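You operate a simulated robot arm through the tools that you are given. There is no shell and no other tool.

You are at the controls of a simulated robot arm. One attempt, no reset.

TASK
Brush the crumbs off the light box, then light the blue block on it, knob on DAY.
Fine: white brush, back in its spot. Set down upright: white brush. What is to be rubbed or washed off counts as gone when no trace of it is left.

It is judged by the outcome, as a careful person would: the job done as asked, and still so three seconds after it is handed in. It fails if anything else is knocked over, pushed out of place, dropped, spilled or broken.

THE ROBOT
A 6-joint arm with a four-finger gripper, fixed in place. Base frame: the origin is on the floor under the middle of its stand, x ahead of it, y to its left, z up; the work surface is at about z = 780. Units: mm, rad, N and s.
It reaches about 1041 mm from its shoulder. Its first joint turns from -2.897 to 2.897 rad. Payload 3.67 kg.
Tool frame: the origin (TCP) lies between the finger pads and is the grasp point; the fingertips stand 28 mm ahead of it; z points along the fingers, y is the line along which they close. The gripper opens to 112 mm; its body begins 73 mm behind the TCP.
Orientation is told as [roll, pitch, yaw] about the base's x, y, z axes, in that order, counted from this pose: with the fingers straight down and closing along the base's y, the tool's x points along the base's -x, its y along +y and its z along -z.

THE INTERFACE
- The arm moves only by the tool servo_tool. Its argument "steps" is a list of rows, each a list of 6 numbers: the shift along the base's x, y, z in mm, then the turn, a rotation vector about the base's x, y, z in rad. In form: [[x, y, z, wx, wy, wz], ...]. A call has 1 to 20 rows; each row is the pose to reach, as a shift and turn from the pose commanded when the call began. "jaw" is the gripper command, from -1 (fully open) to 1 (shut), values between in proportion, set as the call begins (left out, the last holds). Rows are played at 5 a second. More than 50 mm and 0.15 rad between two rows, or a gripper value outside its range, and nothing of the call is played. Where a pose cannot be reached the arm comes as near as it can. A force on the tool above 70 N (or 10 N above the force at the start of the call, whichever is more), or a blocked arm, ends the call early, and 0.2 s more pass. Each finger travels about 102.5 mm/s and halts on what it meets, pressing with about 34 N; the grip force reading is that of the motor and also rises with nothing between the fingers. The clock runs only during rows and for 0.2 s after the last one: add rows that repeat a pose to give the fingers time. It gives the time, the measured TCP pose, the force on the tool (base axes), the opening and the grip force at its end, in the units of the frame above (readings bear some noise), with the torque about the TCP (base axes, N m) and any sound that the robot's microphone picked up, and new pictures: "show" is both (left out), scene, wrist or none.
- Cameras (640 x 400 px; columns grow to the right, rows downward): "scene" is fixed at [219.6, 650.5, 1579.9]; the picture's right is [-0.66, -0.75, 0.00], its down [-0.66, 0.58, -0.49] and it looks along [0.36, -0.32, -0.87] (base axes); focal length 333 px, centre (320, 200). "wrist" rides on the gripper at [60, -18, -104] in the tool frame; the picture's right is [0.29, 0.96, 0.00], its down [-0.80, 0.24, -0.55] and it looks along [-0.53, 0.16, 0.83] (tool axes); focal length 234 px, centre (320, 200).
- measure_at(camera, pixels): for up to 12 pixels [column, row] of the newest picture of that camera ("zoom" is the newest enlarged one), the place [x, y, z] in the base frame of the surface seen there, good to about 3 mm. The clock stands still meanwhile.
- zoom(camera, box): a new picture of the part [left, top, right, bottom] of that camera's present view, enlarged. The clock stands still meanwhile.
- close_job(): hands the job in; it is judged then, once.

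Leave the gripper open and the arm clear of the work at the hand-in unless told otherwise.

The tools are called after "Emit:" as a command line: name --pt "numbers of a row" for each row, then --argument value for the rest, lists and objects as JSON in quotes. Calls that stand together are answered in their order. servo_tool: Moves the arm, as the interface text tells. Its arguments: {"type":"object","properties":{"steps":{"type":"array"},"jaw":{"type":"number"},"show":{"type":"string","enum":["both","scene","wrist","none"]}},"required":["steps"]} The other tools are called the same way: measure_at (camera, pixels) gives the place of the surface under pixels of a picture; zoom (camera, box) takes an enlarged picture of a part of a camera's view; close_job () hands the job in.

At the start:

```text
time: 0.0
tool_pos: [472.1, 408.2, 1153.6]
tool_rot: [-0.001, 0.0, -0.001]
force: [0.3, 0.2, -0.2]
moment: [-0.01, -0.01, 0.01]
gripper_width: 112.0
finger_force: 0.0
```

scene: 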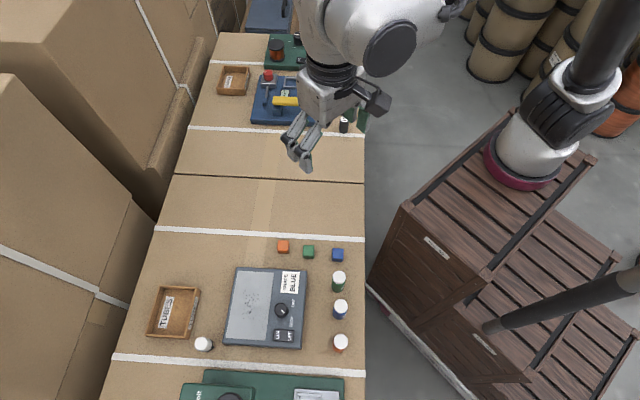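
wrist: 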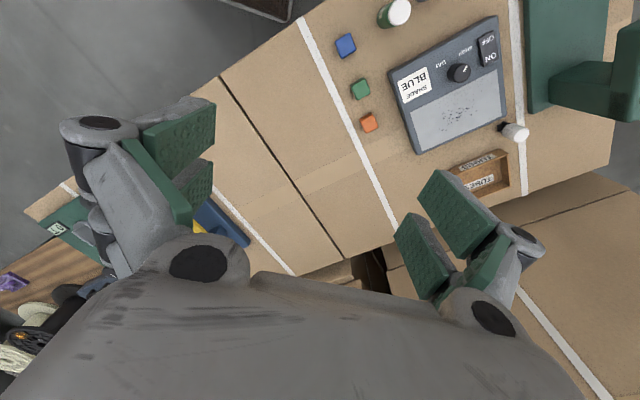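

I see the light box around scene pixel (265, 308), with coloured blocks at (283,246), (309,251) and (338,255), and tubes and bottles to the right of it. I'll zoom in on the light box area and on the far work area to find the brush.

Emit:
zoom --camera "scene" --box '[130, 230, 370, 400]'

Emit:
zoom --camera "scene" --box '[200, 20, 380, 140]'

Emit:
zoom --camera "wrist" --box '[320, 0, 640, 200]'

```text
2.35 times, centred on (250, 315) of scene
```

zoom: 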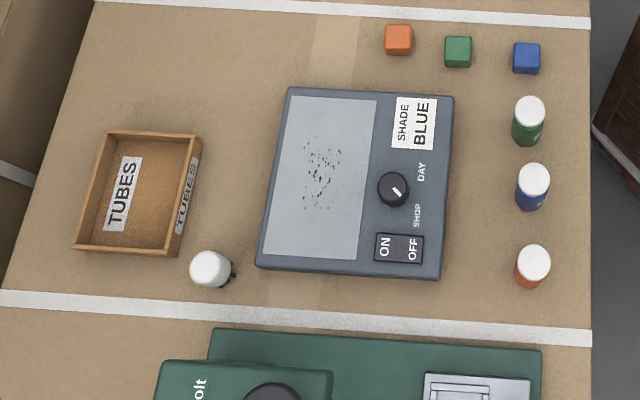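

```text
3.33 times, centred on (290, 80) of scene
```

zoom: 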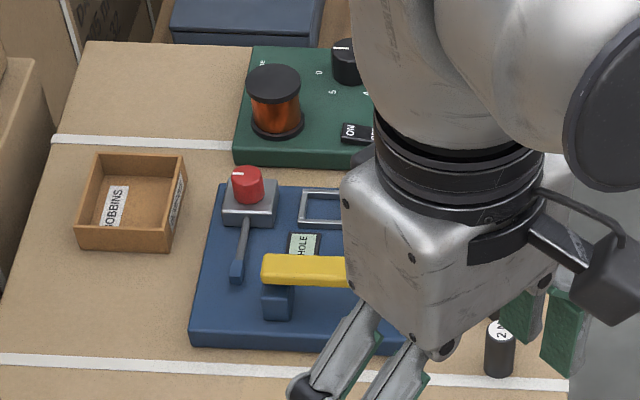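

```text
2.00 times, centred on (480, 100) of wrist
```

zoom: 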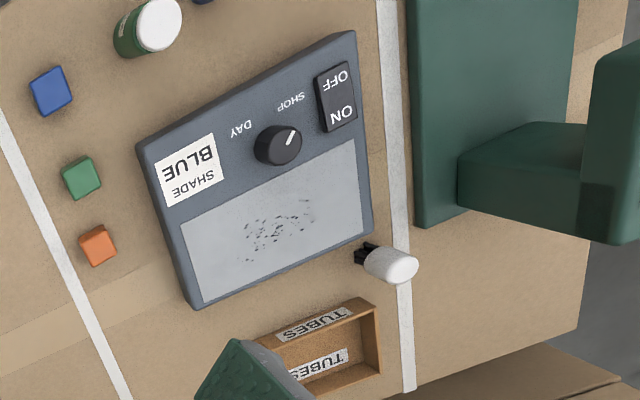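

The crumbs lie on the pale panel. A white cylinder with a dark tip stands at about (204,343). I'll enlarge it, the panel controls, and the blocks.

Emit:
zoom --camera "scene" --box '[180, 325, 230, 360]'

Emit:
zoom --camera "scene" --box '[220, 260, 316, 355]'

Emit:
zoom --camera "wrist" --box '[480, 100, 560, 150]'

Emit:
measure_at --camera "scene" --pixels '[[203, 342], [203, 352], [214, 345], [283, 244], [309, 250], [338, 253], [338, 275], [340, 303], [340, 340], [281, 310], [250, 305], [180, 360]]'

```text
11.43 times, centred on (205, 342) of scene
```

zoom: 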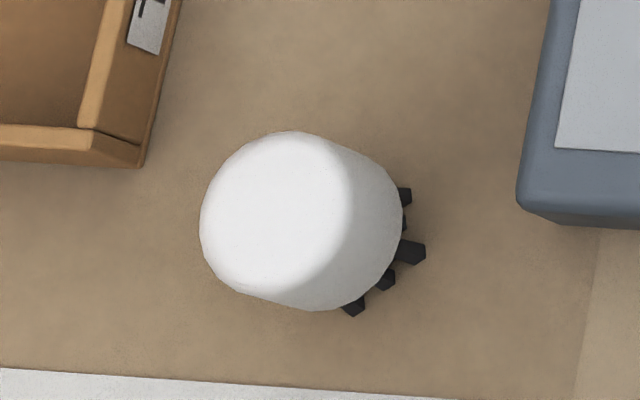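

```text
4.21 times, centred on (268, 308) of scene
```

zoom: 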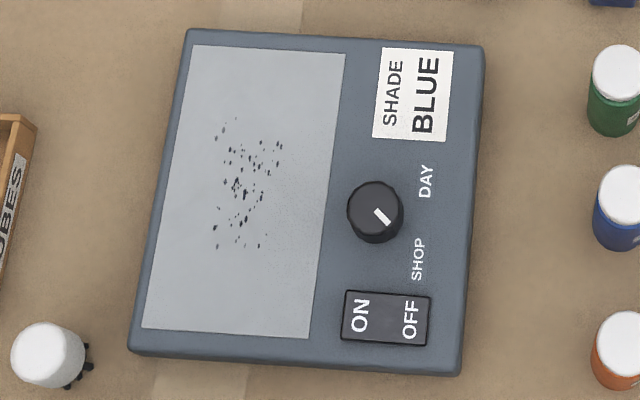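

```text
8.00 times, centred on (520, 125) of wrist
```

zoom: 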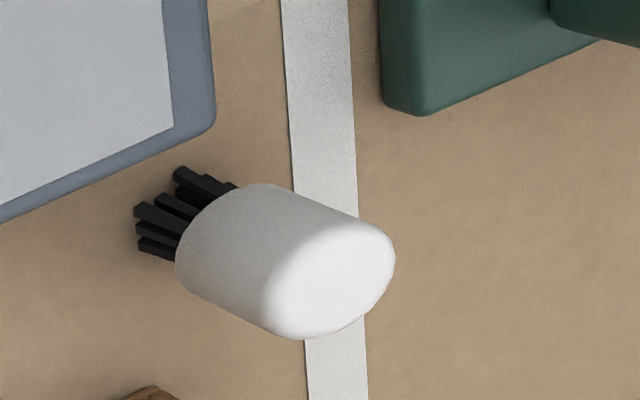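

```text
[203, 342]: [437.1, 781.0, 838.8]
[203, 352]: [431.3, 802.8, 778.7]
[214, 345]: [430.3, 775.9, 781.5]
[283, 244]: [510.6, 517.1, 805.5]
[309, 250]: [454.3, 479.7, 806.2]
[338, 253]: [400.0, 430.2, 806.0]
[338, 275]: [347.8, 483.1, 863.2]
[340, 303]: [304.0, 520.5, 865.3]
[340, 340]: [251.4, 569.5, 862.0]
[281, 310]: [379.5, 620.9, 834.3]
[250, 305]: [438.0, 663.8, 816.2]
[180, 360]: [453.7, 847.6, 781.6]
```

The white brush stands upright on its bristles, with its top at about z=839. The box has an ON/OFF rocker, a knob (now pointing toward SHOP) and a crumbed panel. I'll zoom in on the box again and measure the key points in the enlarged picture.

Emit:
zoom --camera "scene" --box '[190, 260, 316, 355]'

```text
4.21 times, centred on (253, 308) of scene
```

zoom: 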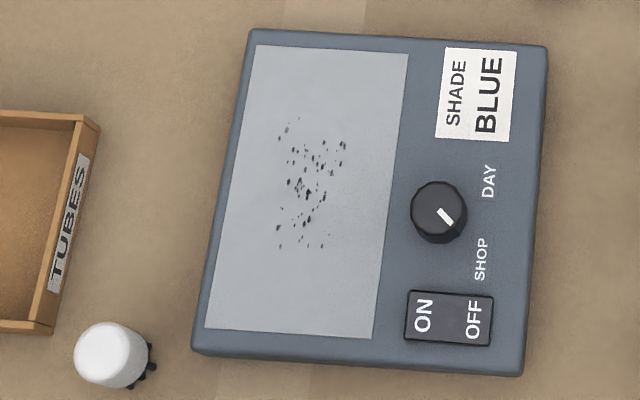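

I'll measure the panel corners, crumb extent, knob, labels, rocker and brush top in this zoom.

Emit:
measure_at --camera "zoom" --pixels '[[258, 47], [407, 55], [371, 337], [206, 328], [280, 137], [345, 147], [280, 246], [327, 244], [438, 205], [447, 217], [423, 316], [474, 320]]'

Emit:
measure_at --camera "zoom" --pixels '[[489, 180], [481, 258], [438, 190], [420, 205], [456, 205], [438, 222], [103, 352], [85, 352], [122, 352], [103, 330], [103, 375], [448, 333]]'

Emit:
measure_at --camera "zoom" --pixels '[[252, 34], [545, 50], [521, 372], [196, 350], [412, 300], [490, 303], [405, 335], [487, 342], [60, 120], [40, 325], [90, 125], [150, 355]]'

```text
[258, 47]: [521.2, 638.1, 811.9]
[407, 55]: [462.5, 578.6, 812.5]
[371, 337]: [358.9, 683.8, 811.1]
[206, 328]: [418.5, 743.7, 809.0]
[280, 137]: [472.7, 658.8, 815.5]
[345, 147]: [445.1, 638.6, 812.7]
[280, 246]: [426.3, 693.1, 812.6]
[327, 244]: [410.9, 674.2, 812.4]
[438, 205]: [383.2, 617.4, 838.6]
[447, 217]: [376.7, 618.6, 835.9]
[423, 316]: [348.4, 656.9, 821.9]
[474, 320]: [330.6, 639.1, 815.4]
```

```text
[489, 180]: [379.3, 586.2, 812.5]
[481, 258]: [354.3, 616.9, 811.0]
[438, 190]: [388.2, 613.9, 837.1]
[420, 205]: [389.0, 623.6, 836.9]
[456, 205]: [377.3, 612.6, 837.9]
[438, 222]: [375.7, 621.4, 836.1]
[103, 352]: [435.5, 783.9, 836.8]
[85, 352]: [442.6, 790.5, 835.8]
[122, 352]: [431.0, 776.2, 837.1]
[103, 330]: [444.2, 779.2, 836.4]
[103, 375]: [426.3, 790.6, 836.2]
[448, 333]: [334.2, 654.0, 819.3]
```

```text
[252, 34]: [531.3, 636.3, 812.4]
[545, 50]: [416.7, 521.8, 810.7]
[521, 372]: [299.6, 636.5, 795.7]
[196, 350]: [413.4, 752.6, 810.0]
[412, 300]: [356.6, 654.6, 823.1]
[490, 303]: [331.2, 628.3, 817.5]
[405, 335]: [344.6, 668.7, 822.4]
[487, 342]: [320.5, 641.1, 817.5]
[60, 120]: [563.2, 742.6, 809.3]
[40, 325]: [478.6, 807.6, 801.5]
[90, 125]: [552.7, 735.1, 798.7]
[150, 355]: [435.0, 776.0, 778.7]
```

The brush axis is about (436,784), top z≈837. The box is turned about 45°, its panel top at z≈812. Before bringing the hand down there I'll measure the green machine at the bottom edge and the tray near the brush.

Emit:
measure_at --camera "scene" --pixels '[[205, 375], [215, 390], [230, 397], [260, 377], [195, 395], [300, 380], [187, 388], [165, 290], [199, 291], [192, 335], [150, 333], [320, 392]]'

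Emit:
zoom --camera "scene" --box '[140, 280, 220, 345]'

Emit:
zoom --camera "wrist" --box '[500, 0, 640, 140]'

```text
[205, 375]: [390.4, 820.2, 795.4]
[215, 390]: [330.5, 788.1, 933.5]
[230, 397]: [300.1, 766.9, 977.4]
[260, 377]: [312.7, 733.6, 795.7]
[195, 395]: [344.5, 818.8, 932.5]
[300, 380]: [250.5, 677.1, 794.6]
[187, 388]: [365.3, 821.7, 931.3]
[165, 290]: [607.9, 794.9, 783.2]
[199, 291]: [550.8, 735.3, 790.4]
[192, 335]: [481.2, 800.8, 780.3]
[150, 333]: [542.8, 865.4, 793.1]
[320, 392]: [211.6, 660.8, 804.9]
```

```text
6.15 times, centred on (180, 312) of scene
```

zoom: 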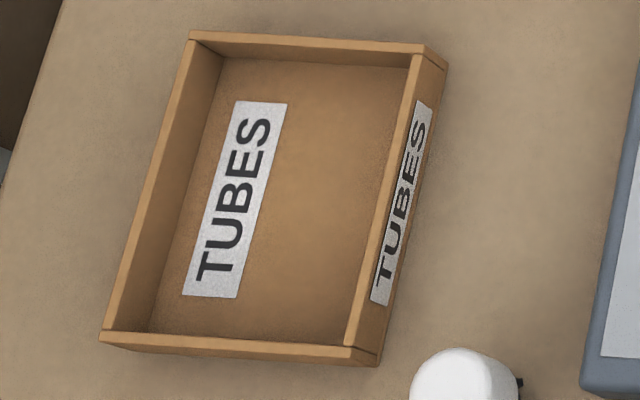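

```text
2.86 times, centred on (570, 70) of wrist
```

zoom: 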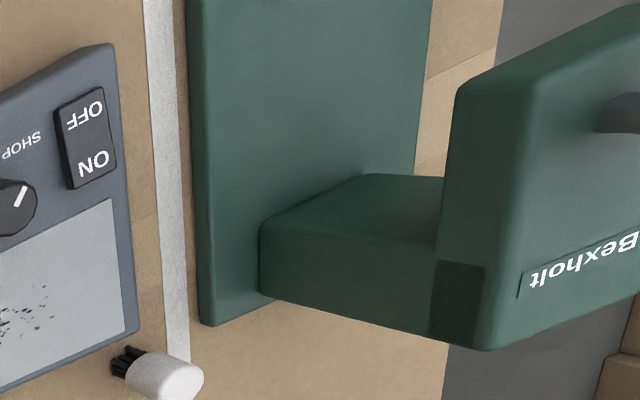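

The green machine has a head up to z≈931–977, only about 75 mm from the brush on one side, and the tray and box flank it on the other two. So I'll come in with the fingers closing across the tray–box direction and the camera side turned away from the machine (yaw about 135°). First I'll move high above the brush with the fingers half closed, then look.

Emit:
servo_tool --pt "-2 20.9 -5.2 0 0 0.131" --pt "-4 41.8 -10.4 0 0 0.262" --pt "-6 62.6 -15.6 0 0 0.393" --pt "-8 83.5 -20.8 0 0 0.524" --pt "-10 104.4 -26 0 0 0.654" --pt "-12 125.3 -31.2 0 0 0.785" --pt "-14 146.1 -36.4 0 0 0.916" --pt "-16 167 -41.6 0 0 1.047" --pt "-18 187.9 -46.8 0 0 1.178" --pt "-20 208.8 -52 0 0 1.309" --pt "-22 229.7 -57.2 0 0 1.44" --pt "-24 250.5 -62.4 0 0 1.571" --pt "-26 271.4 -67.6 0 0 1.702" --pt "-28 292.3 -72.8 0 0 1.833" --pt "-30 313.2 -78 0 0 1.963" --pt "-32 334 -83.2 0 0 2.094" --pt "-34 354.9 -88.4 0 0 2.225" --pt "-36.1 375.8 -93.6 0 0 2.356" --pt "-36.1 375.8 -93.6 0 0 2.356" --jaw -0.07

```text
time: 4.0
tool_pos: [418.0, 680.5, 1030.7]
tool_rot: [0.003, 0.003, 2.358]
force: [0.3, 0.5, -0.1]
moment: [-0.02, 0.04, 0.01]
gripper_width: 59.8
finger_force: 0.1
out of reach, approached as far as the arm can: row 12, 13, 14, 15, 16, 17, 18, 19
```

scene: 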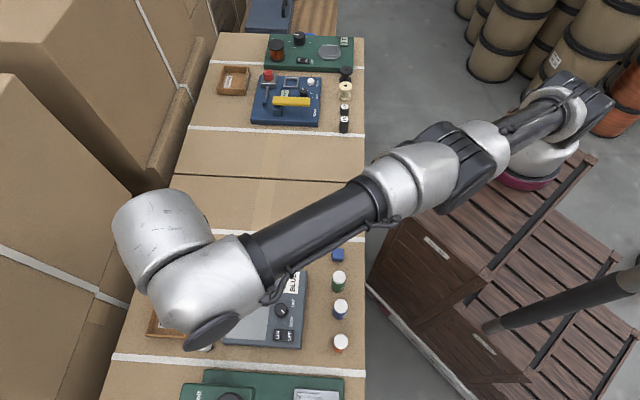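
wrist: 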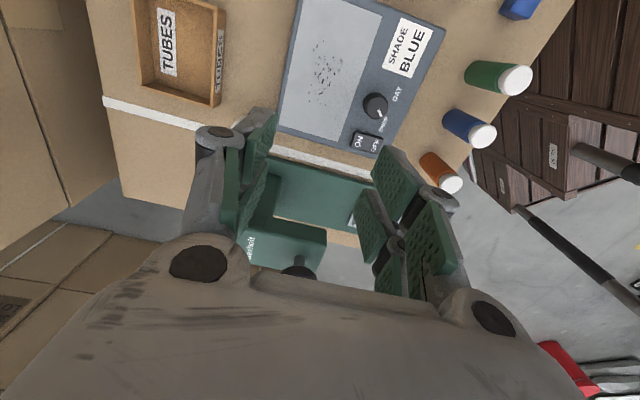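

The arm can't reach straight-down above the brush at that height; it stopped at (418,680,1031). I'll measure points on the arm (base, shoulder, elbow, wrist) to learn the geometry and see how much a lower height or a tilt would help.

Emit:
measure_at --camera "scene" --pixels '[[520, 185], [545, 150], [560, 105], [580, 85], [440, 160], [400, 190], [330, 215], [265, 250], [240, 280], [200, 320], [165, 235], [190, 260]]'

Emit:
zoom --camera "scene" --box '[100, 60, 640, 390]'

```text
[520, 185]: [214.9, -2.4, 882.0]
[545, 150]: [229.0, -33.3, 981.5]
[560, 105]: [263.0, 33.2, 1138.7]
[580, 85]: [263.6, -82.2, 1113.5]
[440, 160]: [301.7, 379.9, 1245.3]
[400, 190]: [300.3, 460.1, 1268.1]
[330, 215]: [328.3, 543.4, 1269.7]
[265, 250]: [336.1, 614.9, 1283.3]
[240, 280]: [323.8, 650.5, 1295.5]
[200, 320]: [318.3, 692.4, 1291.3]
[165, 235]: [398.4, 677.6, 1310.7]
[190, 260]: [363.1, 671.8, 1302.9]
```

```text
1.19 times, centred on (370, 225) of scene
```

zoom: 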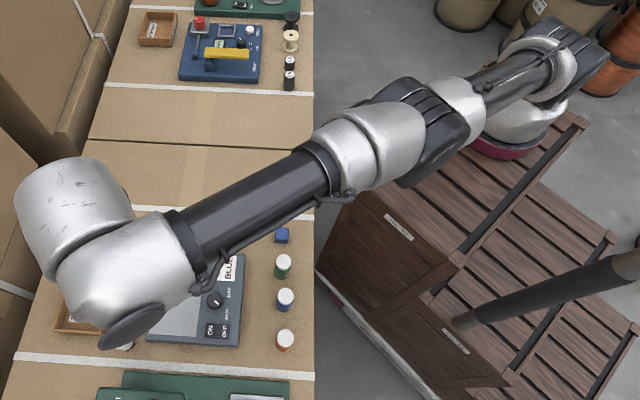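

The tool axis sits well short of the brush, so I need to tilt the fingers outward (+y). Closing along base x, with the tilt about x, keeps the pads vertical on the upright brush. It also leans the hand away from the tall machine. First I'll back off a bit and turn to yaw 90° to see what pose the commands count from.

Emit:
servo_tool --pt "0 -25 0 0 0 -0.131" --pt "0 -50 0 0 0 -0.262" --pt "0 -75 0 0 0 -0.393" --pt "0 -100 0 0 0 -0.524" --pt "0 -125 0 0 0 -0.654" --pt "0 -150 0 0 0 -0.785" --pt "0 -150 0 0 0 -0.785" --show "none"

```text
time: 5.6
tool_pos: [422.4, 532.8, 1034.0]
tool_rot: [0.001, 0.0, 1.568]
force: [0.0, 0.8, 0.4]
moment: [0.02, 0.0, 0.0]
gripper_width: 60.1
finger_force: 0.1
```

Commands count from the pose actually reached. Now I'll tilt 0.38 rad about x while moving out to above the brush at z≈930.

Emit:
servo_tool --pt "1.7 31.4 -13 0.0475 0 0" --pt "3.4 62.8 -26 0.095 0 0" --pt "5.1 94.2 -39 0.1425 0 0" --pt "6.8 125.6 -52 0.19 0 0" --pt "8.5 157 -65 0.2375 0 0" --pt "10.2 188.4 -78 0.285 0 0" --pt "11.9 219.8 -91 0.3325 0 0" --pt "13.6 251.2 -104 0.38 0 0" --pt "13.6 251.2 -104 0.38 0 0"

```text
time: 7.6
tool_pos: [437.4, 782.8, 930.4]
tool_rot: [0.0, -0.378, 1.571]
force: [0.7, 0.2, 0.1]
moment: [0.05, -0.02, 0.0]
gripper_width: 59.7
finger_force: 0.0
```

scene: 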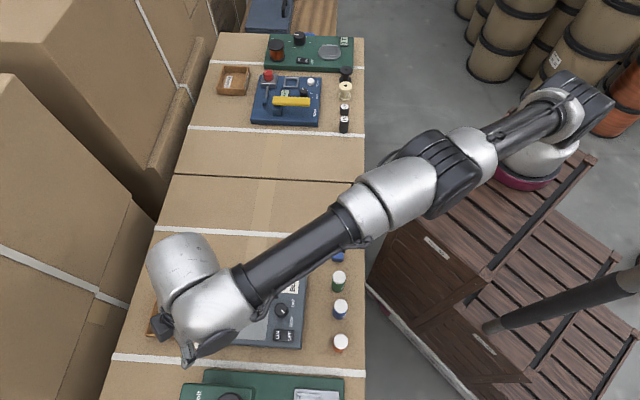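
wrist: 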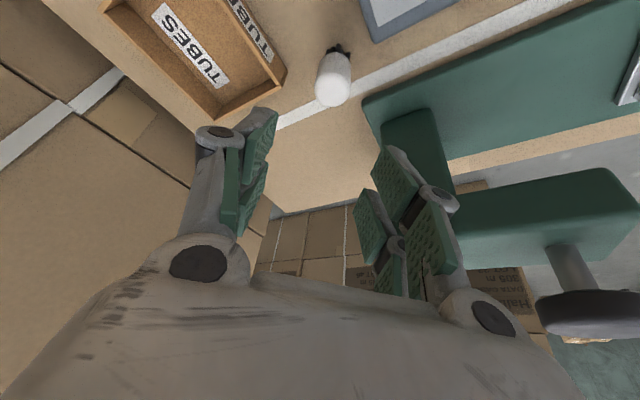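

I'm above the brush, tilted 0.38 and in reach. Now I'll use the wrist view to measure the brush top (near (333,92)), the nearby tray corner and the machine for precise placement.

Emit:
zoom --camera "wrist" --box '[240, 30, 400, 130]'

```text
4.00 times, centred on (320, 80) of wrist
```

zoom: 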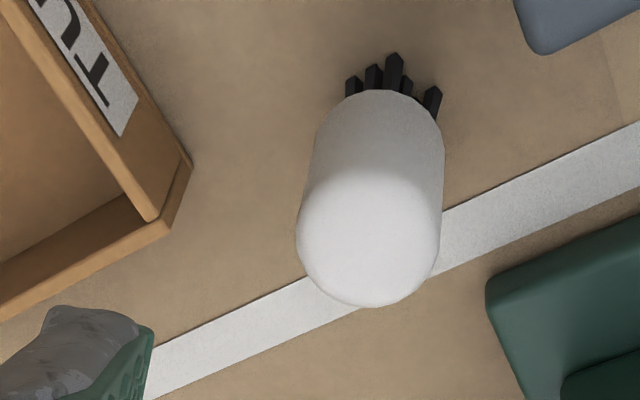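

Emit:
measure_at --camera "zoom" --pixels '[[368, 235], [310, 235], [430, 235], [368, 185], [368, 290], [380, 110], [395, 75], [150, 215], [182, 165], [500, 290], [545, 45], [400, 60]]'

```text
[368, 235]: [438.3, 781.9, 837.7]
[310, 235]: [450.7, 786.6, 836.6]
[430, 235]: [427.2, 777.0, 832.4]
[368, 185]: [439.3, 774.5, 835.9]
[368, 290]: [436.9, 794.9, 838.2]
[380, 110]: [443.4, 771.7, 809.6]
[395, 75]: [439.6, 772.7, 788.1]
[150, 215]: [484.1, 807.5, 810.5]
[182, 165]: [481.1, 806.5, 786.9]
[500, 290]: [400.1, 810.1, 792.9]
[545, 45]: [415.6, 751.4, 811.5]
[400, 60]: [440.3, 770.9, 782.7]
```

The brush axis is ≈(438,783.5), top at 837, with the tray corner at (482,806), box corner (415,751) and machine plate corner (400,810). I'll measure the fingers themselves in the wrist picture to check clearance.

Emit:
measure_at --camera "wrist" --pixels '[[262, 112], [274, 116], [205, 130], [230, 140], [258, 175], [225, 228], [378, 160], [395, 150], [450, 200], [362, 198], [395, 255], [425, 185]]'

```text
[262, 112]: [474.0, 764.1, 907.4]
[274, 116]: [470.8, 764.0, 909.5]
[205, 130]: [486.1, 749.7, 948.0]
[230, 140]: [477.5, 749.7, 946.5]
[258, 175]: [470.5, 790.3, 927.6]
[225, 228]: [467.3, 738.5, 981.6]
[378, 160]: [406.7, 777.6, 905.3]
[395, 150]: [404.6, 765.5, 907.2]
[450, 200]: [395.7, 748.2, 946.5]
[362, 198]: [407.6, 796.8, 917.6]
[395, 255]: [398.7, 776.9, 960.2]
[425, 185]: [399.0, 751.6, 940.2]
```

The fingertips are thin (about 7 mm behind the pads), so clearance is good. I'll narrow the opening to about 50 mm and go down to z≈852, so the brush top comes between the tips, then check.

Emit:
servo_tool --pt "0.2 0.2 -15 0 0 0" --pt "0.4 0.4 -30 0 0 0" --pt "0.6 0.7 -45 0 0 0" --pt "0.6 0.7 -60 0 0 0" --pt "0.6 0.7 -72 0 0 0" --pt "0.6 0.7 -78 0 0 0" --pt "0.6 0.7 -78 0 0 0" --jaw 0.107

```text
time: 9.2
tool_pos: [436.1, 784.5, 851.4]
tool_rot: [0.0, -0.378, 1.569]
force: [-0.4, -0.4, 0.6]
moment: [0.05, 0.01, -0.01]
gripper_width: 49.8
finger_force: 0.0
```

scene: 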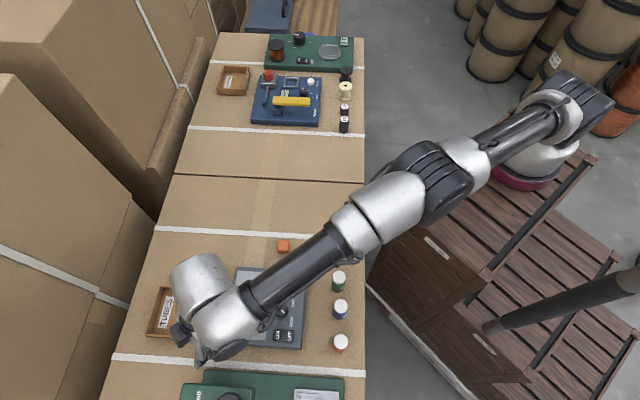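
wrist: 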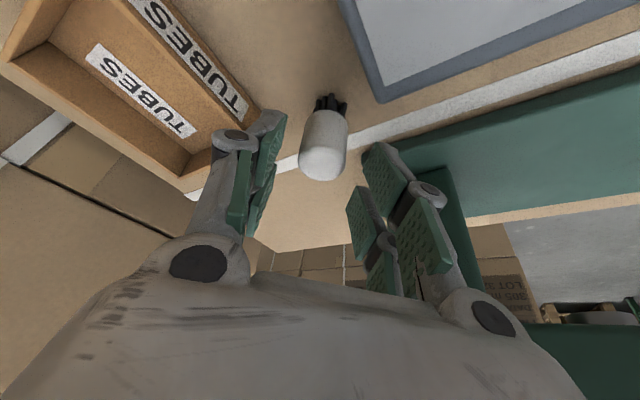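

The brush is centred between the pads. I'll go down another 25 mm, slowly.

Emit:
servo_tool --pt "0.5 -0.3 -6 0 0 0" --pt "1 -0.6 -12 0 0 0" --pt "1.5 -0.8 -18 0 0 0" --pt "1.5 -0.8 -25 0 0 0" --pt "1.5 -0.8 -25 0 0 0"

```text
time: 10.4
tool_pos: [438.8, 783.5, 826.6]
tool_rot: [0.001, -0.378, 1.57]
force: [-0.9, 0.0, 0.4]
moment: [0.01, 0.01, 0.01]
gripper_width: 49.9
finger_force: 0.1
```

scene: 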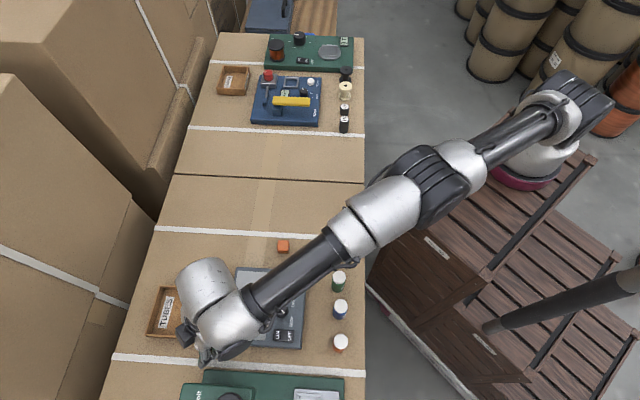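
wrist: 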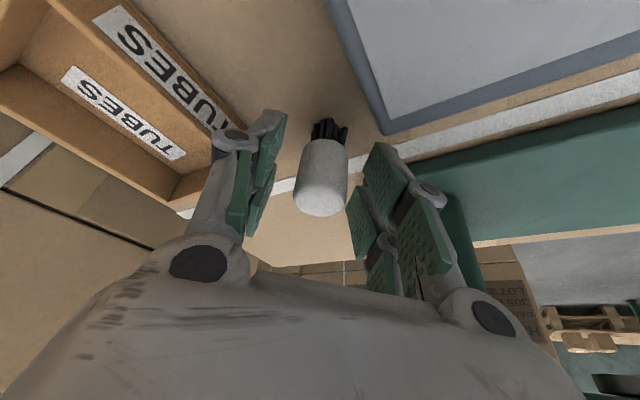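

No contact yet. Before gripping, I'll take one more precise measurement of the brush's spot.

Emit:
zoom --camera "wrist" --box '[260, 105, 420, 225]'

Emit:
measure_at --camera "wrist" --pixels '[[320, 205], [300, 200], [342, 200], [320, 165], [305, 165], [338, 165], [318, 128], [345, 130], [328, 120]]'

```text
3.33 times, centred on (340, 165) of wrist
```

zoom: 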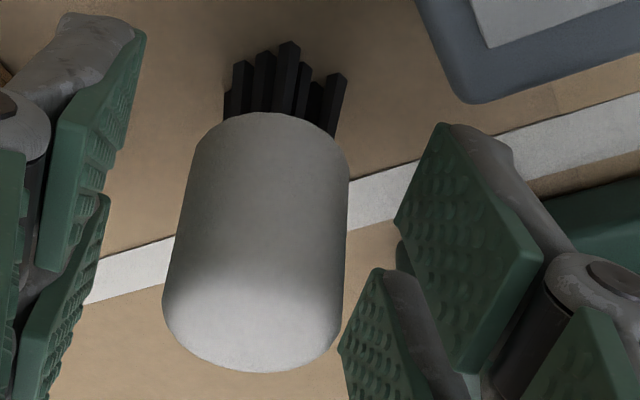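

```text
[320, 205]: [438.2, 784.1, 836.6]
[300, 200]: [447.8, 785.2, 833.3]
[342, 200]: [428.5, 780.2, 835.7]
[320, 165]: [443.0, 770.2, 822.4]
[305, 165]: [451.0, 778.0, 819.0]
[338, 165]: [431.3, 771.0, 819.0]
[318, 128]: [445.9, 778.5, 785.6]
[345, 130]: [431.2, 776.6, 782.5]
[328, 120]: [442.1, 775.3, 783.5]
```

The brush axis is about (439.5, 783.5), centred between the pads. Closing the gripper.

Emit:
servo_tool --pt "0 0 0 0 0 0" --pt "0 0 0 0 0 0" --pt "0 0 0 0 0 0" --pt "0 0 0 0 0 0" --jaw 1

```text
time: 11.4
tool_pos: [439.2, 781.9, 827.3]
tool_rot: [0.0, -0.379, 1.57]
force: [0.0, 0.2, 0.0]
moment: [0.01, 0.01, 0.03]
gripper_width: 26.9
finger_force: 34.2
```

scene: 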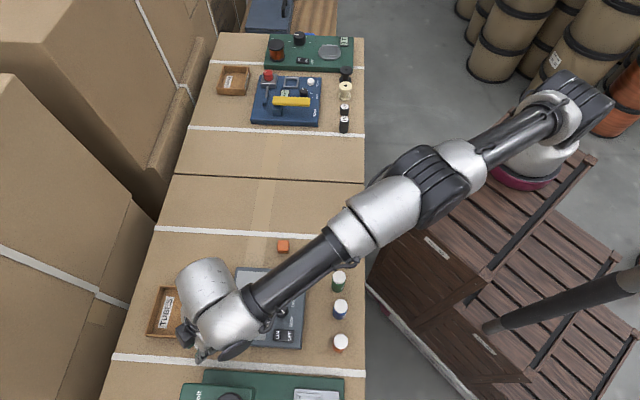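
wrist: 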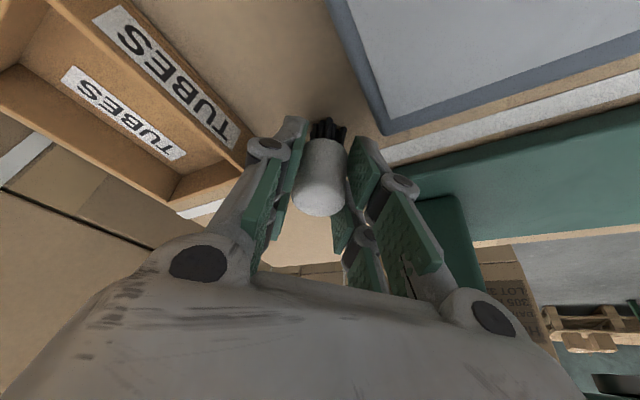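

The brush is gripped (width 26.9 mm, 34 N). I'll lift straight up 60 mm, then carry it over the panel to the start of the crumb patch and look.

Emit:
servo_tool --pt "0 0 15 0 0 0" --pt "0 0 30 0 0 0" --pt "0 0 45 0 0 0" --pt "0 0 60 0 0 0" --pt "10 -29 60 0 0 0" --pt "20 -58 60 0 0 0" --pt "30 -87 60 0 0 0" --pt "40 -116 60 0 0 0" --pt "51 -145 60 0 0 0" --pt "51 -145 60 0 0 0" --jaw 1

```text
time: 13.6
tool_pos: [488.0, 638.9, 888.9]
tool_rot: [0.001, -0.378, 1.571]
force: [-0.4, -0.1, -0.7]
moment: [-0.01, 0.02, 0.04]
gripper_width: 26.9
finger_force: 34.2
```

scene: 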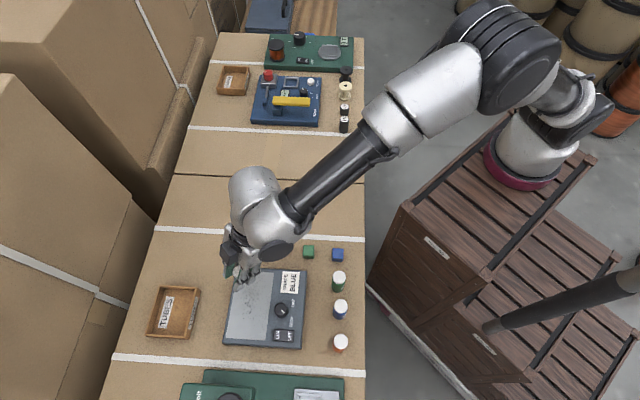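
wrist: 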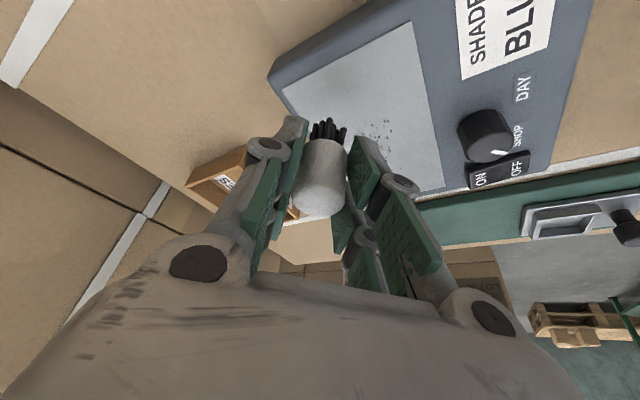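

The brush is held firmly over the panel corner. I'll lower it to about 4 mm above expected contact, then feel for contact in small steps.

Emit:
servo_tool --pt "0 0 -12 0 0 0" --pt "0 0 -24 0 0 0" --pt "0 0 -26 0 0 0" --pt "0 0 -27 0 0 0" --pt "0 0 -27 0 0 0" --show "wrist"

```text
time: 14.8
tool_pos: [489.6, 638.7, 861.1]
tool_rot: [0.0, -0.38, 1.573]
force: [0.3, 0.7, -0.4]
moment: [0.01, 0.0, 0.04]
gripper_width: 26.9
finger_force: 34.6
```

wrist: 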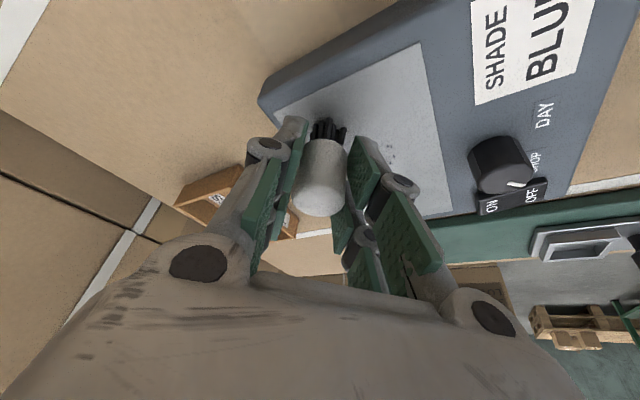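

No contact yet. I'll lower another 1 to 3 mm, reading the force.

Emit:
servo_tool --pt "0 0 -0.7 0 0 0" --pt "0 0 -1.4 0 0 0" --pt "0 0 -1.4 0 0 0" --show "none"

```text
time: 15.6
tool_pos: [489.1, 638.6, 860.0]
tool_rot: [0.002, -0.378, 1.57]
force: [0.1, 0.1, 0.3]
moment: [0.01, -0.01, 0.01]
gripper_width: 26.7
finger_force: 33.8
```

Emit:
servo_tool --pt "0 0 -0.7 0 0 0" --pt "0 0 -1.4 0 0 0" --pt "0 0 -1.4 0 0 0" --show "none"

```text
time: 16.4
tool_pos: [489.8, 637.7, 858.6]
tool_rot: [-0.001, -0.381, 1.571]
force: [0.6, 0.2, 0.3]
moment: [0.01, 0.0, 0.0]
gripper_width: 26.9
finger_force: 33.5
```

Still no contact at +30.2 mm above the grip height. I'll look closely at the bristles on the panel.

Emit:
zoom --camera "wrist" --box '[270, 90, 400, 170]'

Emit:
zoom --camera "scene" --box '[215, 235, 315, 300]'

```text
4.92 times, centred on (335, 130) of wrist
```

zoom: 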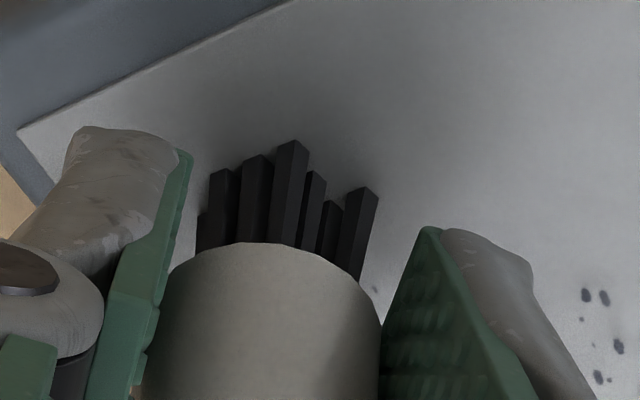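

```text
6.15 times, centred on (265, 268) of scene
```

zoom: 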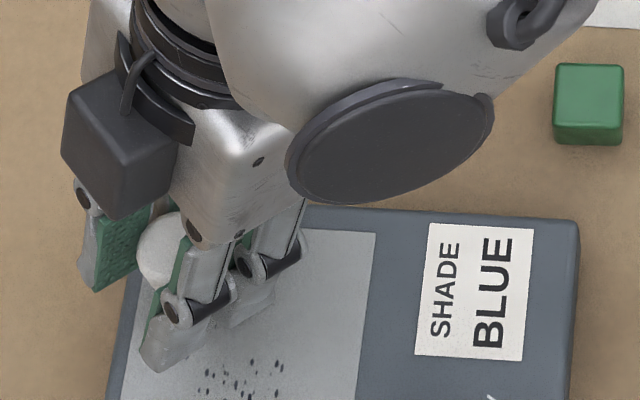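

Emit:
measure_at --camera "wrist" --pixels '[[329, 119.5], [329, 116], [314, 126], [314, 121], [342, 128.5], [343, 124], [350, 110], [300, 110], [322, 122.5], [322, 119]]'

```text
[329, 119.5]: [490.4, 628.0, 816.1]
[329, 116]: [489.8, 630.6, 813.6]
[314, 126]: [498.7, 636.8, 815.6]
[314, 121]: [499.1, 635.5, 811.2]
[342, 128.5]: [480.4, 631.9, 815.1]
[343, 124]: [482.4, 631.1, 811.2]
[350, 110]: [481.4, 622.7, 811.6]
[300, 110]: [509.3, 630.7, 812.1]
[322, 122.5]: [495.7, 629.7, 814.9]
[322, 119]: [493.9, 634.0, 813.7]
```

The bristle tips look 1–3 mm above the panel. I'll keep lowering in small steps.

Emit:
servo_tool --pt "0 0 -0.6 0 0 0" --pt "0 0 -1.2 0 0 0" --pt "0 0 -1.2 0 0 0" --show "none"

```text
time: 17.2
tool_pos: [488.6, 638.9, 857.8]
tool_rot: [0.001, -0.381, 1.57]
force: [0.2, -2.1, 12.3]
moment: [-0.1, -0.03, 0.0]
gripper_width: 26.5
finger_force: 33.6
```

Contact at +29.0: 12 N. I'll ease up 0.3 mm and make the first stroke along the panel's long direction, on the left edge of the crumb patch.

Emit:
servo_tool --pt "0 0 0.3 0 0 0" --pt "-9.3 9.5 0.3 0 0 0" --pt "-18.5 19 0.3 0 0 0" --pt "-27.8 28.6 0.3 0 0 0" --pt "-37 38.1 0.3 0 0 0" --pt "-46.3 47.6 0.3 0 0 0" --pt "-55.5 57.1 0.3 0 0 0" --pt "-64.8 66.7 0.3 0 0 0" --pt "-64.8 66.7 0.3 0 0 0"

```text
time: 19.2
tool_pos: [424.5, 704.0, 857.7]
tool_rot: [-0.002, -0.38, 1.57]
force: [1.7, -3.9, 13.5]
moment: [-0.11, -0.05, 0.0]
gripper_width: 26.6
finger_force: 34.3
```

scene: 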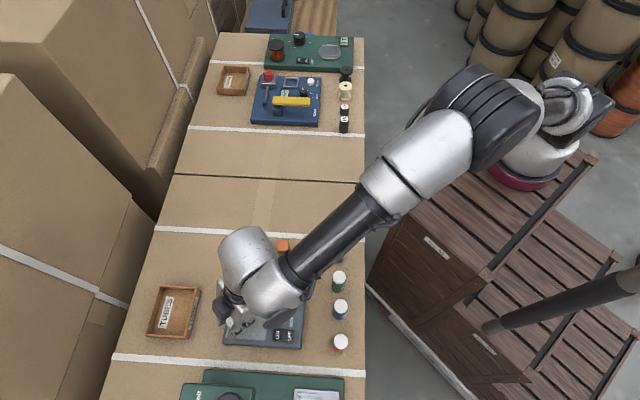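
wrist: 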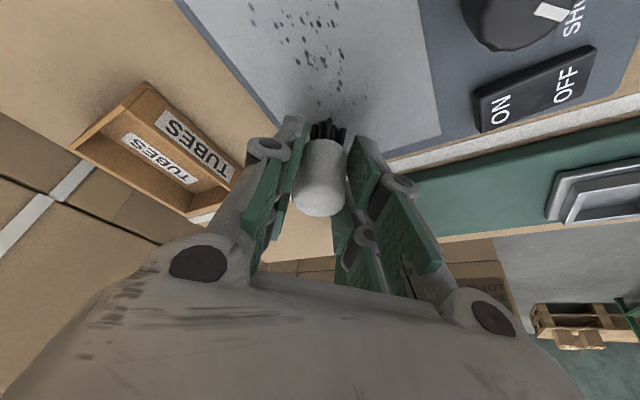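

Force is steady at about 13 N. I'll zoom in to see what the stroke did to the crumbs.

Emit:
zoom --camera "wrist" --box '[200, 0, 440, 150]'

Emit:
zoom --camera "scene" --box '[210, 260, 310, 350]'

```text
2.67 times, centred on (320, 75) of wrist
```

zoom: 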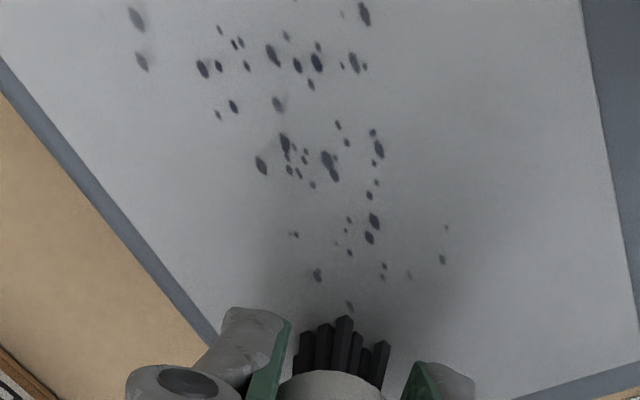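

```text
4.44 times, centred on (260, 305) of scene
```

zoom: 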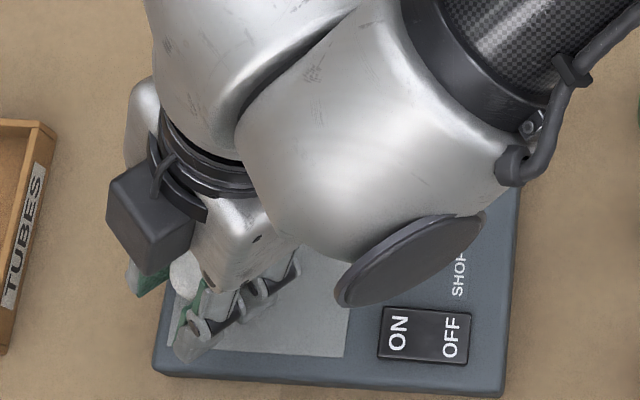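

Emit:
measure_at --camera "wrist" --pixels '[[251.5, 6.8], [253.3, 23.3], [276.2, 25.6], [298.3, 61.9], [309.9, 88.1], [318.9, 103.1], [330.9, 114.3], [336.5, 4.6], [340.6, 82.5], [365.7, 97.5], [323.7, 61.9], [286, 39]]'

```text
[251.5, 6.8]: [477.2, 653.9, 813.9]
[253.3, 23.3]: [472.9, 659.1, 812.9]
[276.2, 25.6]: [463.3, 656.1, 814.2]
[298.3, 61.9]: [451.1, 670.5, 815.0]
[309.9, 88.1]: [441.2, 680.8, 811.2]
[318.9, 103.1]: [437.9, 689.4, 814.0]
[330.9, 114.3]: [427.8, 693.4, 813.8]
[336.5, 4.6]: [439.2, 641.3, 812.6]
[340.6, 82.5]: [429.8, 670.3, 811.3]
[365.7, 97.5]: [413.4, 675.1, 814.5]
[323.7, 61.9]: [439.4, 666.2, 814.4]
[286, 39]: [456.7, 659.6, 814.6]
```

Crumbs right on the stroke line are still there, e.g. at (473,659), so one pass isn't enough or has only faded them. I'll stroke back through the middle of the patch and compare.

Emit:
servo_tool --pt "-6.3 -6.4 0 0 0 0" --pt "-12.6 -12.8 0 0 0 0" --pt "-3.3 -22.3 0 0 0 0" --pt "6 -31.8 0 0 0 0" --pt "15.3 -41.4 0 0 0 0" --pt "24.5 -50.9 0 0 0 0" --pt "33.8 -60.4 0 0 0 0" --pt "43 -69.9 0 0 0 0" --pt "52.2 -79.5 0 0 0 0" --pt "52.2 -79.5 0 0 0 0"

```text
time: 21.4
tool_pos: [476.8, 625.0, 857.1]
tool_rot: [0.0, -0.382, 1.574]
force: [-4.3, 5.9, 23.6]
moment: [0.3, 0.18, 0.0]
gripper_width: 26.9
finger_force: 33.9
```

scene: 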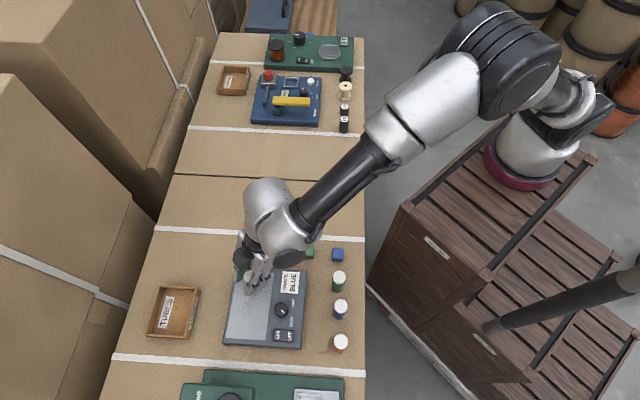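
wrist: 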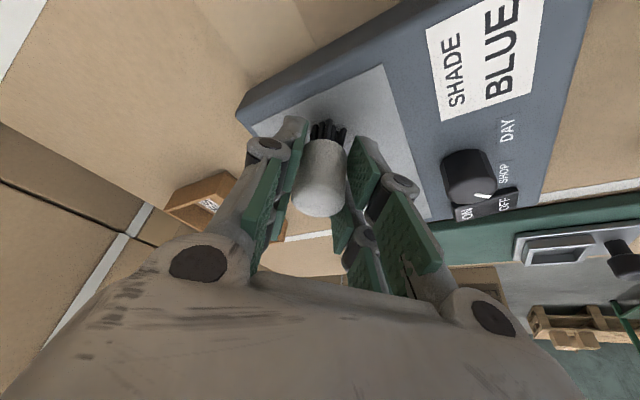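

Emit:
zoom --camera "scene" --box '[215, 260, 315, 350]'

Emit:
zoom --camera "wrist" --box '[230, 60, 430, 230]'

```text
4.44 times, centred on (265, 305) of scene
```

zoom: 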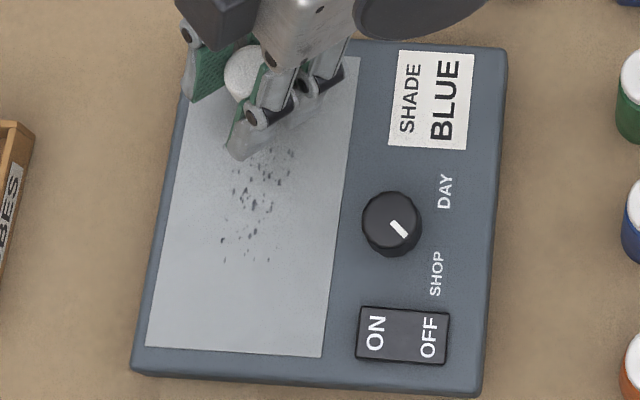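

```text
2.35 times, centred on (330, 145) of wrist
```

zoom: 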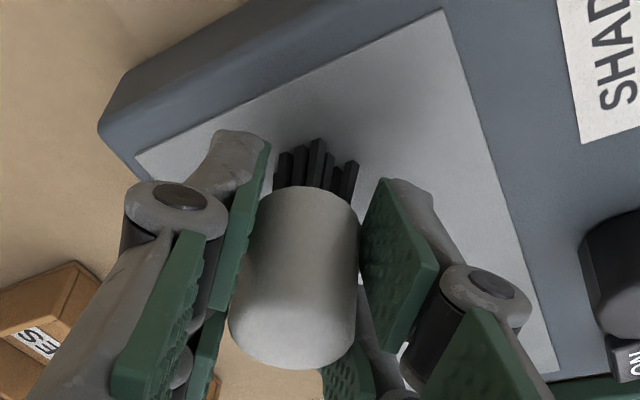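

Emit:
zoom --camera "scene" --box '[235, 285, 285, 325]'

```text
10.00 times, centred on (260, 305) of scene
```

zoom: 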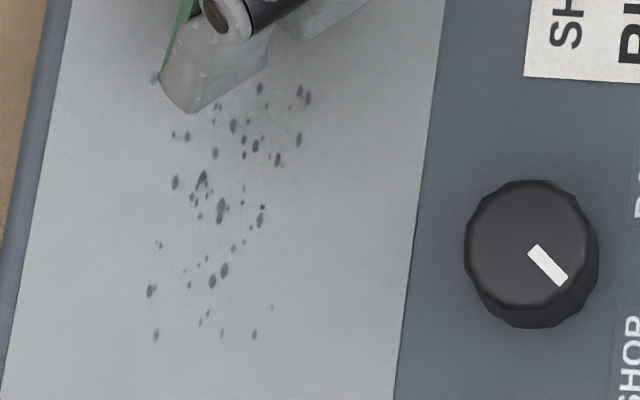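

The crumbs look fainter than before, so they fade with repeated passes. I'll raise 0.3 mm to ease the 24 N force and run several overlapping strokes across the whole patch.

Emit:
servo_tool --pt "-6.3 -6.4 0.3 0 0 0" --pt "-22.3 10.1 0.3 0 0 0" --pt "-38.4 26.6 0.3 0 0 0" --pt "-54.4 43.1 0.3 0 0 0" --pt "-70.4 59.6 0.3 0 0 0" --pt "-76.7 53.2 0.3 0 0 0" --pt "-60.7 36.7 0.3 0 0 0" --pt "-44.7 20.2 0.3 0 0 0" --pt "-28.6 3.7 0.3 0 0 0" --pt "-12.6 -12.8 0.3 0 0 0" --pt "-3.5 -3.6 0.3 0 0 0" --pt "-19.5 12.9 0.3 0 0 0" --pt "-35.6 29.4 0.3 0 0 0" --pt "-51.6 45.9 0.3 0 0 0" --pt "-67.6 62.4 0.3 0 0 0" --pt "-59.2 71 0.3 0 0 0" --pt "-43.2 54.5 0.3 0 0 0" --pt "-27.2 38 0.3 0 0 0" --pt "-11.1 21.5 0.3 0 0 0" --pt "4.9 5 0.3 0 0 0"

```text
time: 25.6
tool_pos: [482.9, 630.4, 858.0]
tool_rot: [0.0, -0.377, 1.57]
force: [-2.2, 2.9, 8.6]
moment: [0.26, 0.08, 0.04]
gripper_width: 26.6
finger_force: 33.9
```

scene: 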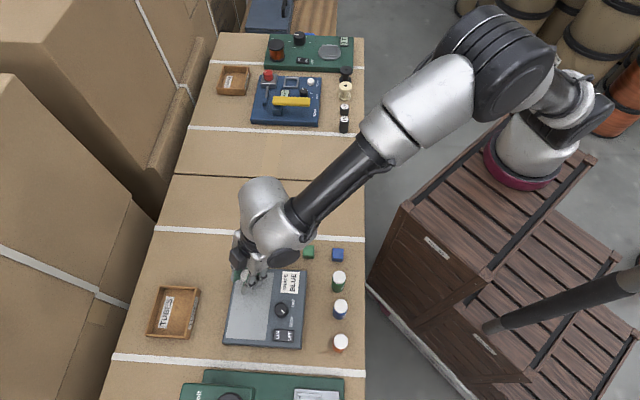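
wrist: 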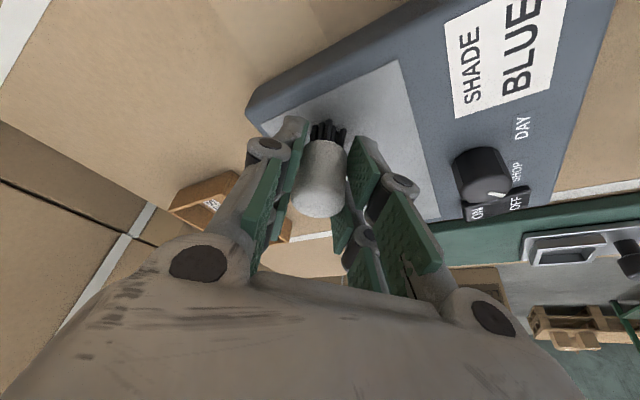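

Emit:
zoom --camera "scene" --box '[230, 275, 290, 323]'

```text
8.33 times, centred on (260, 299) of scene
```

zoom: 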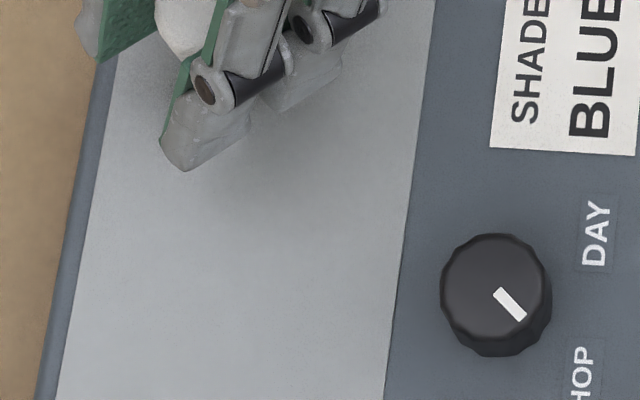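

The visible part of the panel is now clear. I'll do another full set of strokes, including both edges of the patch and the area now hidden by the fingers.

Emit:
servo_tool --pt "9.1 9.3 0 0 0 0" --pt "-6.9 25.8 0 0 0 0" --pt "-23 42.3 0 0 0 0" --pt "-39 58.8 0 0 0 0" --pt "-55 75.3 0 0 0 0" --pt "-59.9 70.3 0 0 0 0" --pt "-43.9 53.8 0 0 0 0" --pt "-27.9 37.3 0 0 0 0" --pt "-11.8 20.8 0 0 0 0" --pt "4.2 4.3 0 0 0 0" --pt "-3.5 -3.6 0 0 0 0" --pt "-19.5 12.9 0 0 0 0" --pt "-35.6 29.4 0 0 0 0" --pt "-51.6 45.9 0 0 0 0" --pt "-67.6 62.4 0 0 0 0" --pt "-85.2 44.6 0 0 0 0" --pt "-69.2 28.1 0 0 0 0" --pt "-53.2 11.6 0 0 0 0" --pt "-37.1 -4.9 0 0 0 0" --pt "-21.1 -21.4 0 0 0 0" --show "wrist"

```text
time: 29.8
tool_pos: [462.1, 607.6, 856.6]
tool_rot: [-0.002, -0.378, 1.571]
force: [0.3, -0.3, -0.4]
moment: [0.01, -0.04, 0.02]
gripper_width: 26.5
finger_force: 34.6
```

wrist: 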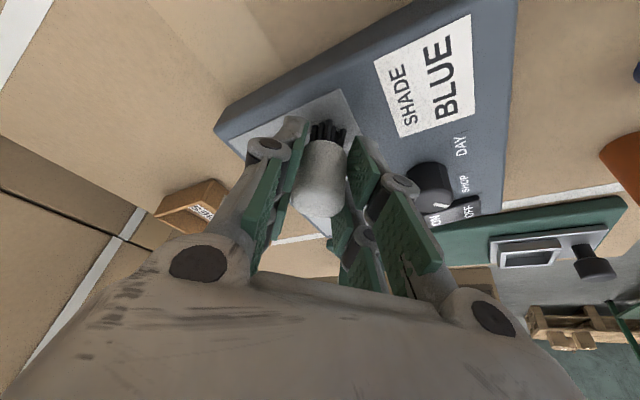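

Force is now zero at the end of the last stroke. I'll lift 45 mm and move aside toward +x/−y so the whole panel shows in the scene view.

Emit:
servo_tool --pt "0 0 15 0 0 0" --pt "0 0 30 0 0 0" --pt "0 0 45.4 0 0 0" --pt "20 -20 45.4 0 0 0" --pt "40 -40 45.4 0 0 0" --pt "60 -60 45.4 0 0 0" --pt "60 -60 45.4 0 0 0"

```text
time: 31.4
tool_pos: [520.8, 548.7, 902.0]
tool_rot: [-0.001, -0.379, 1.569]
force: [-1.0, 0.3, -0.4]
moment: [0.01, 0.02, 0.0]
gripper_width: 26.4
finger_force: 34.6
```

scene: 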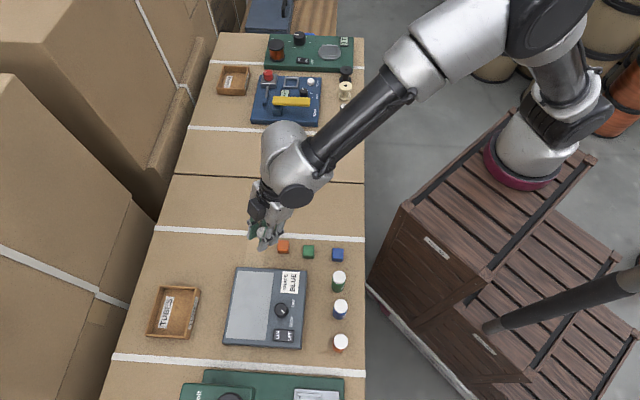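
wrist: 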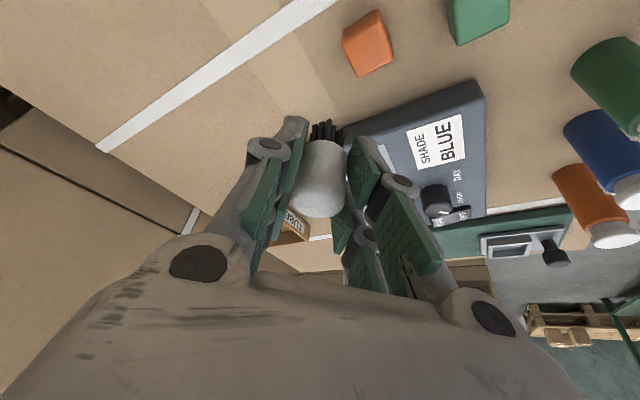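

The panel is fully visible now in the scene view. I'll zoom in tightly for any trace.

Emit:
zoom --camera "scene" --box '[222, 265, 282, 305]'

Emit:
zoom --camera "scene" --box '[220, 300, 280, 345]'

Emit:
zoom --camera "scene" --box '[190, 260, 340, 360]'

```text
10.00 times, centred on (252, 285) of scene
```

zoom: 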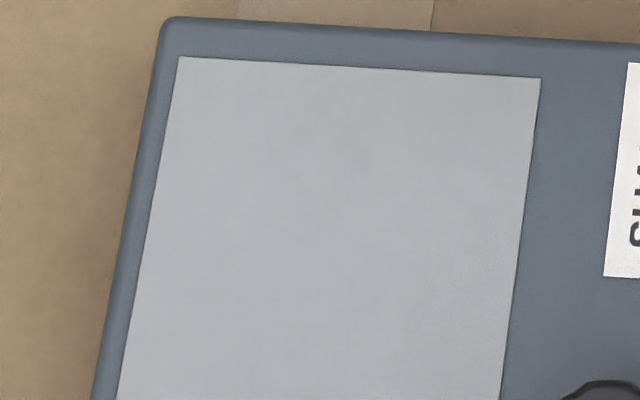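

```text
8.89 times, centred on (250, 322) of scene
```

zoom: 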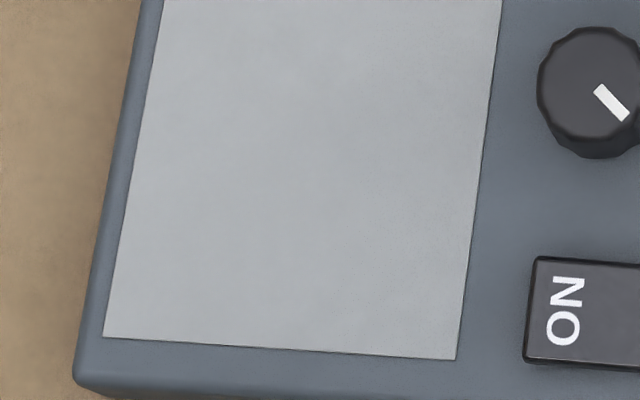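

```text
4.00 times, centred on (265, 310) of scene
```

zoom: 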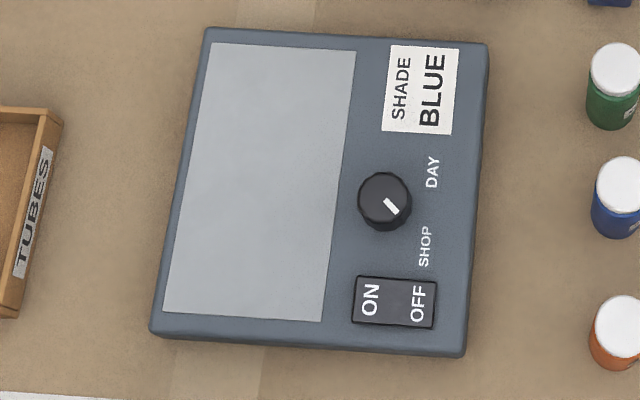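

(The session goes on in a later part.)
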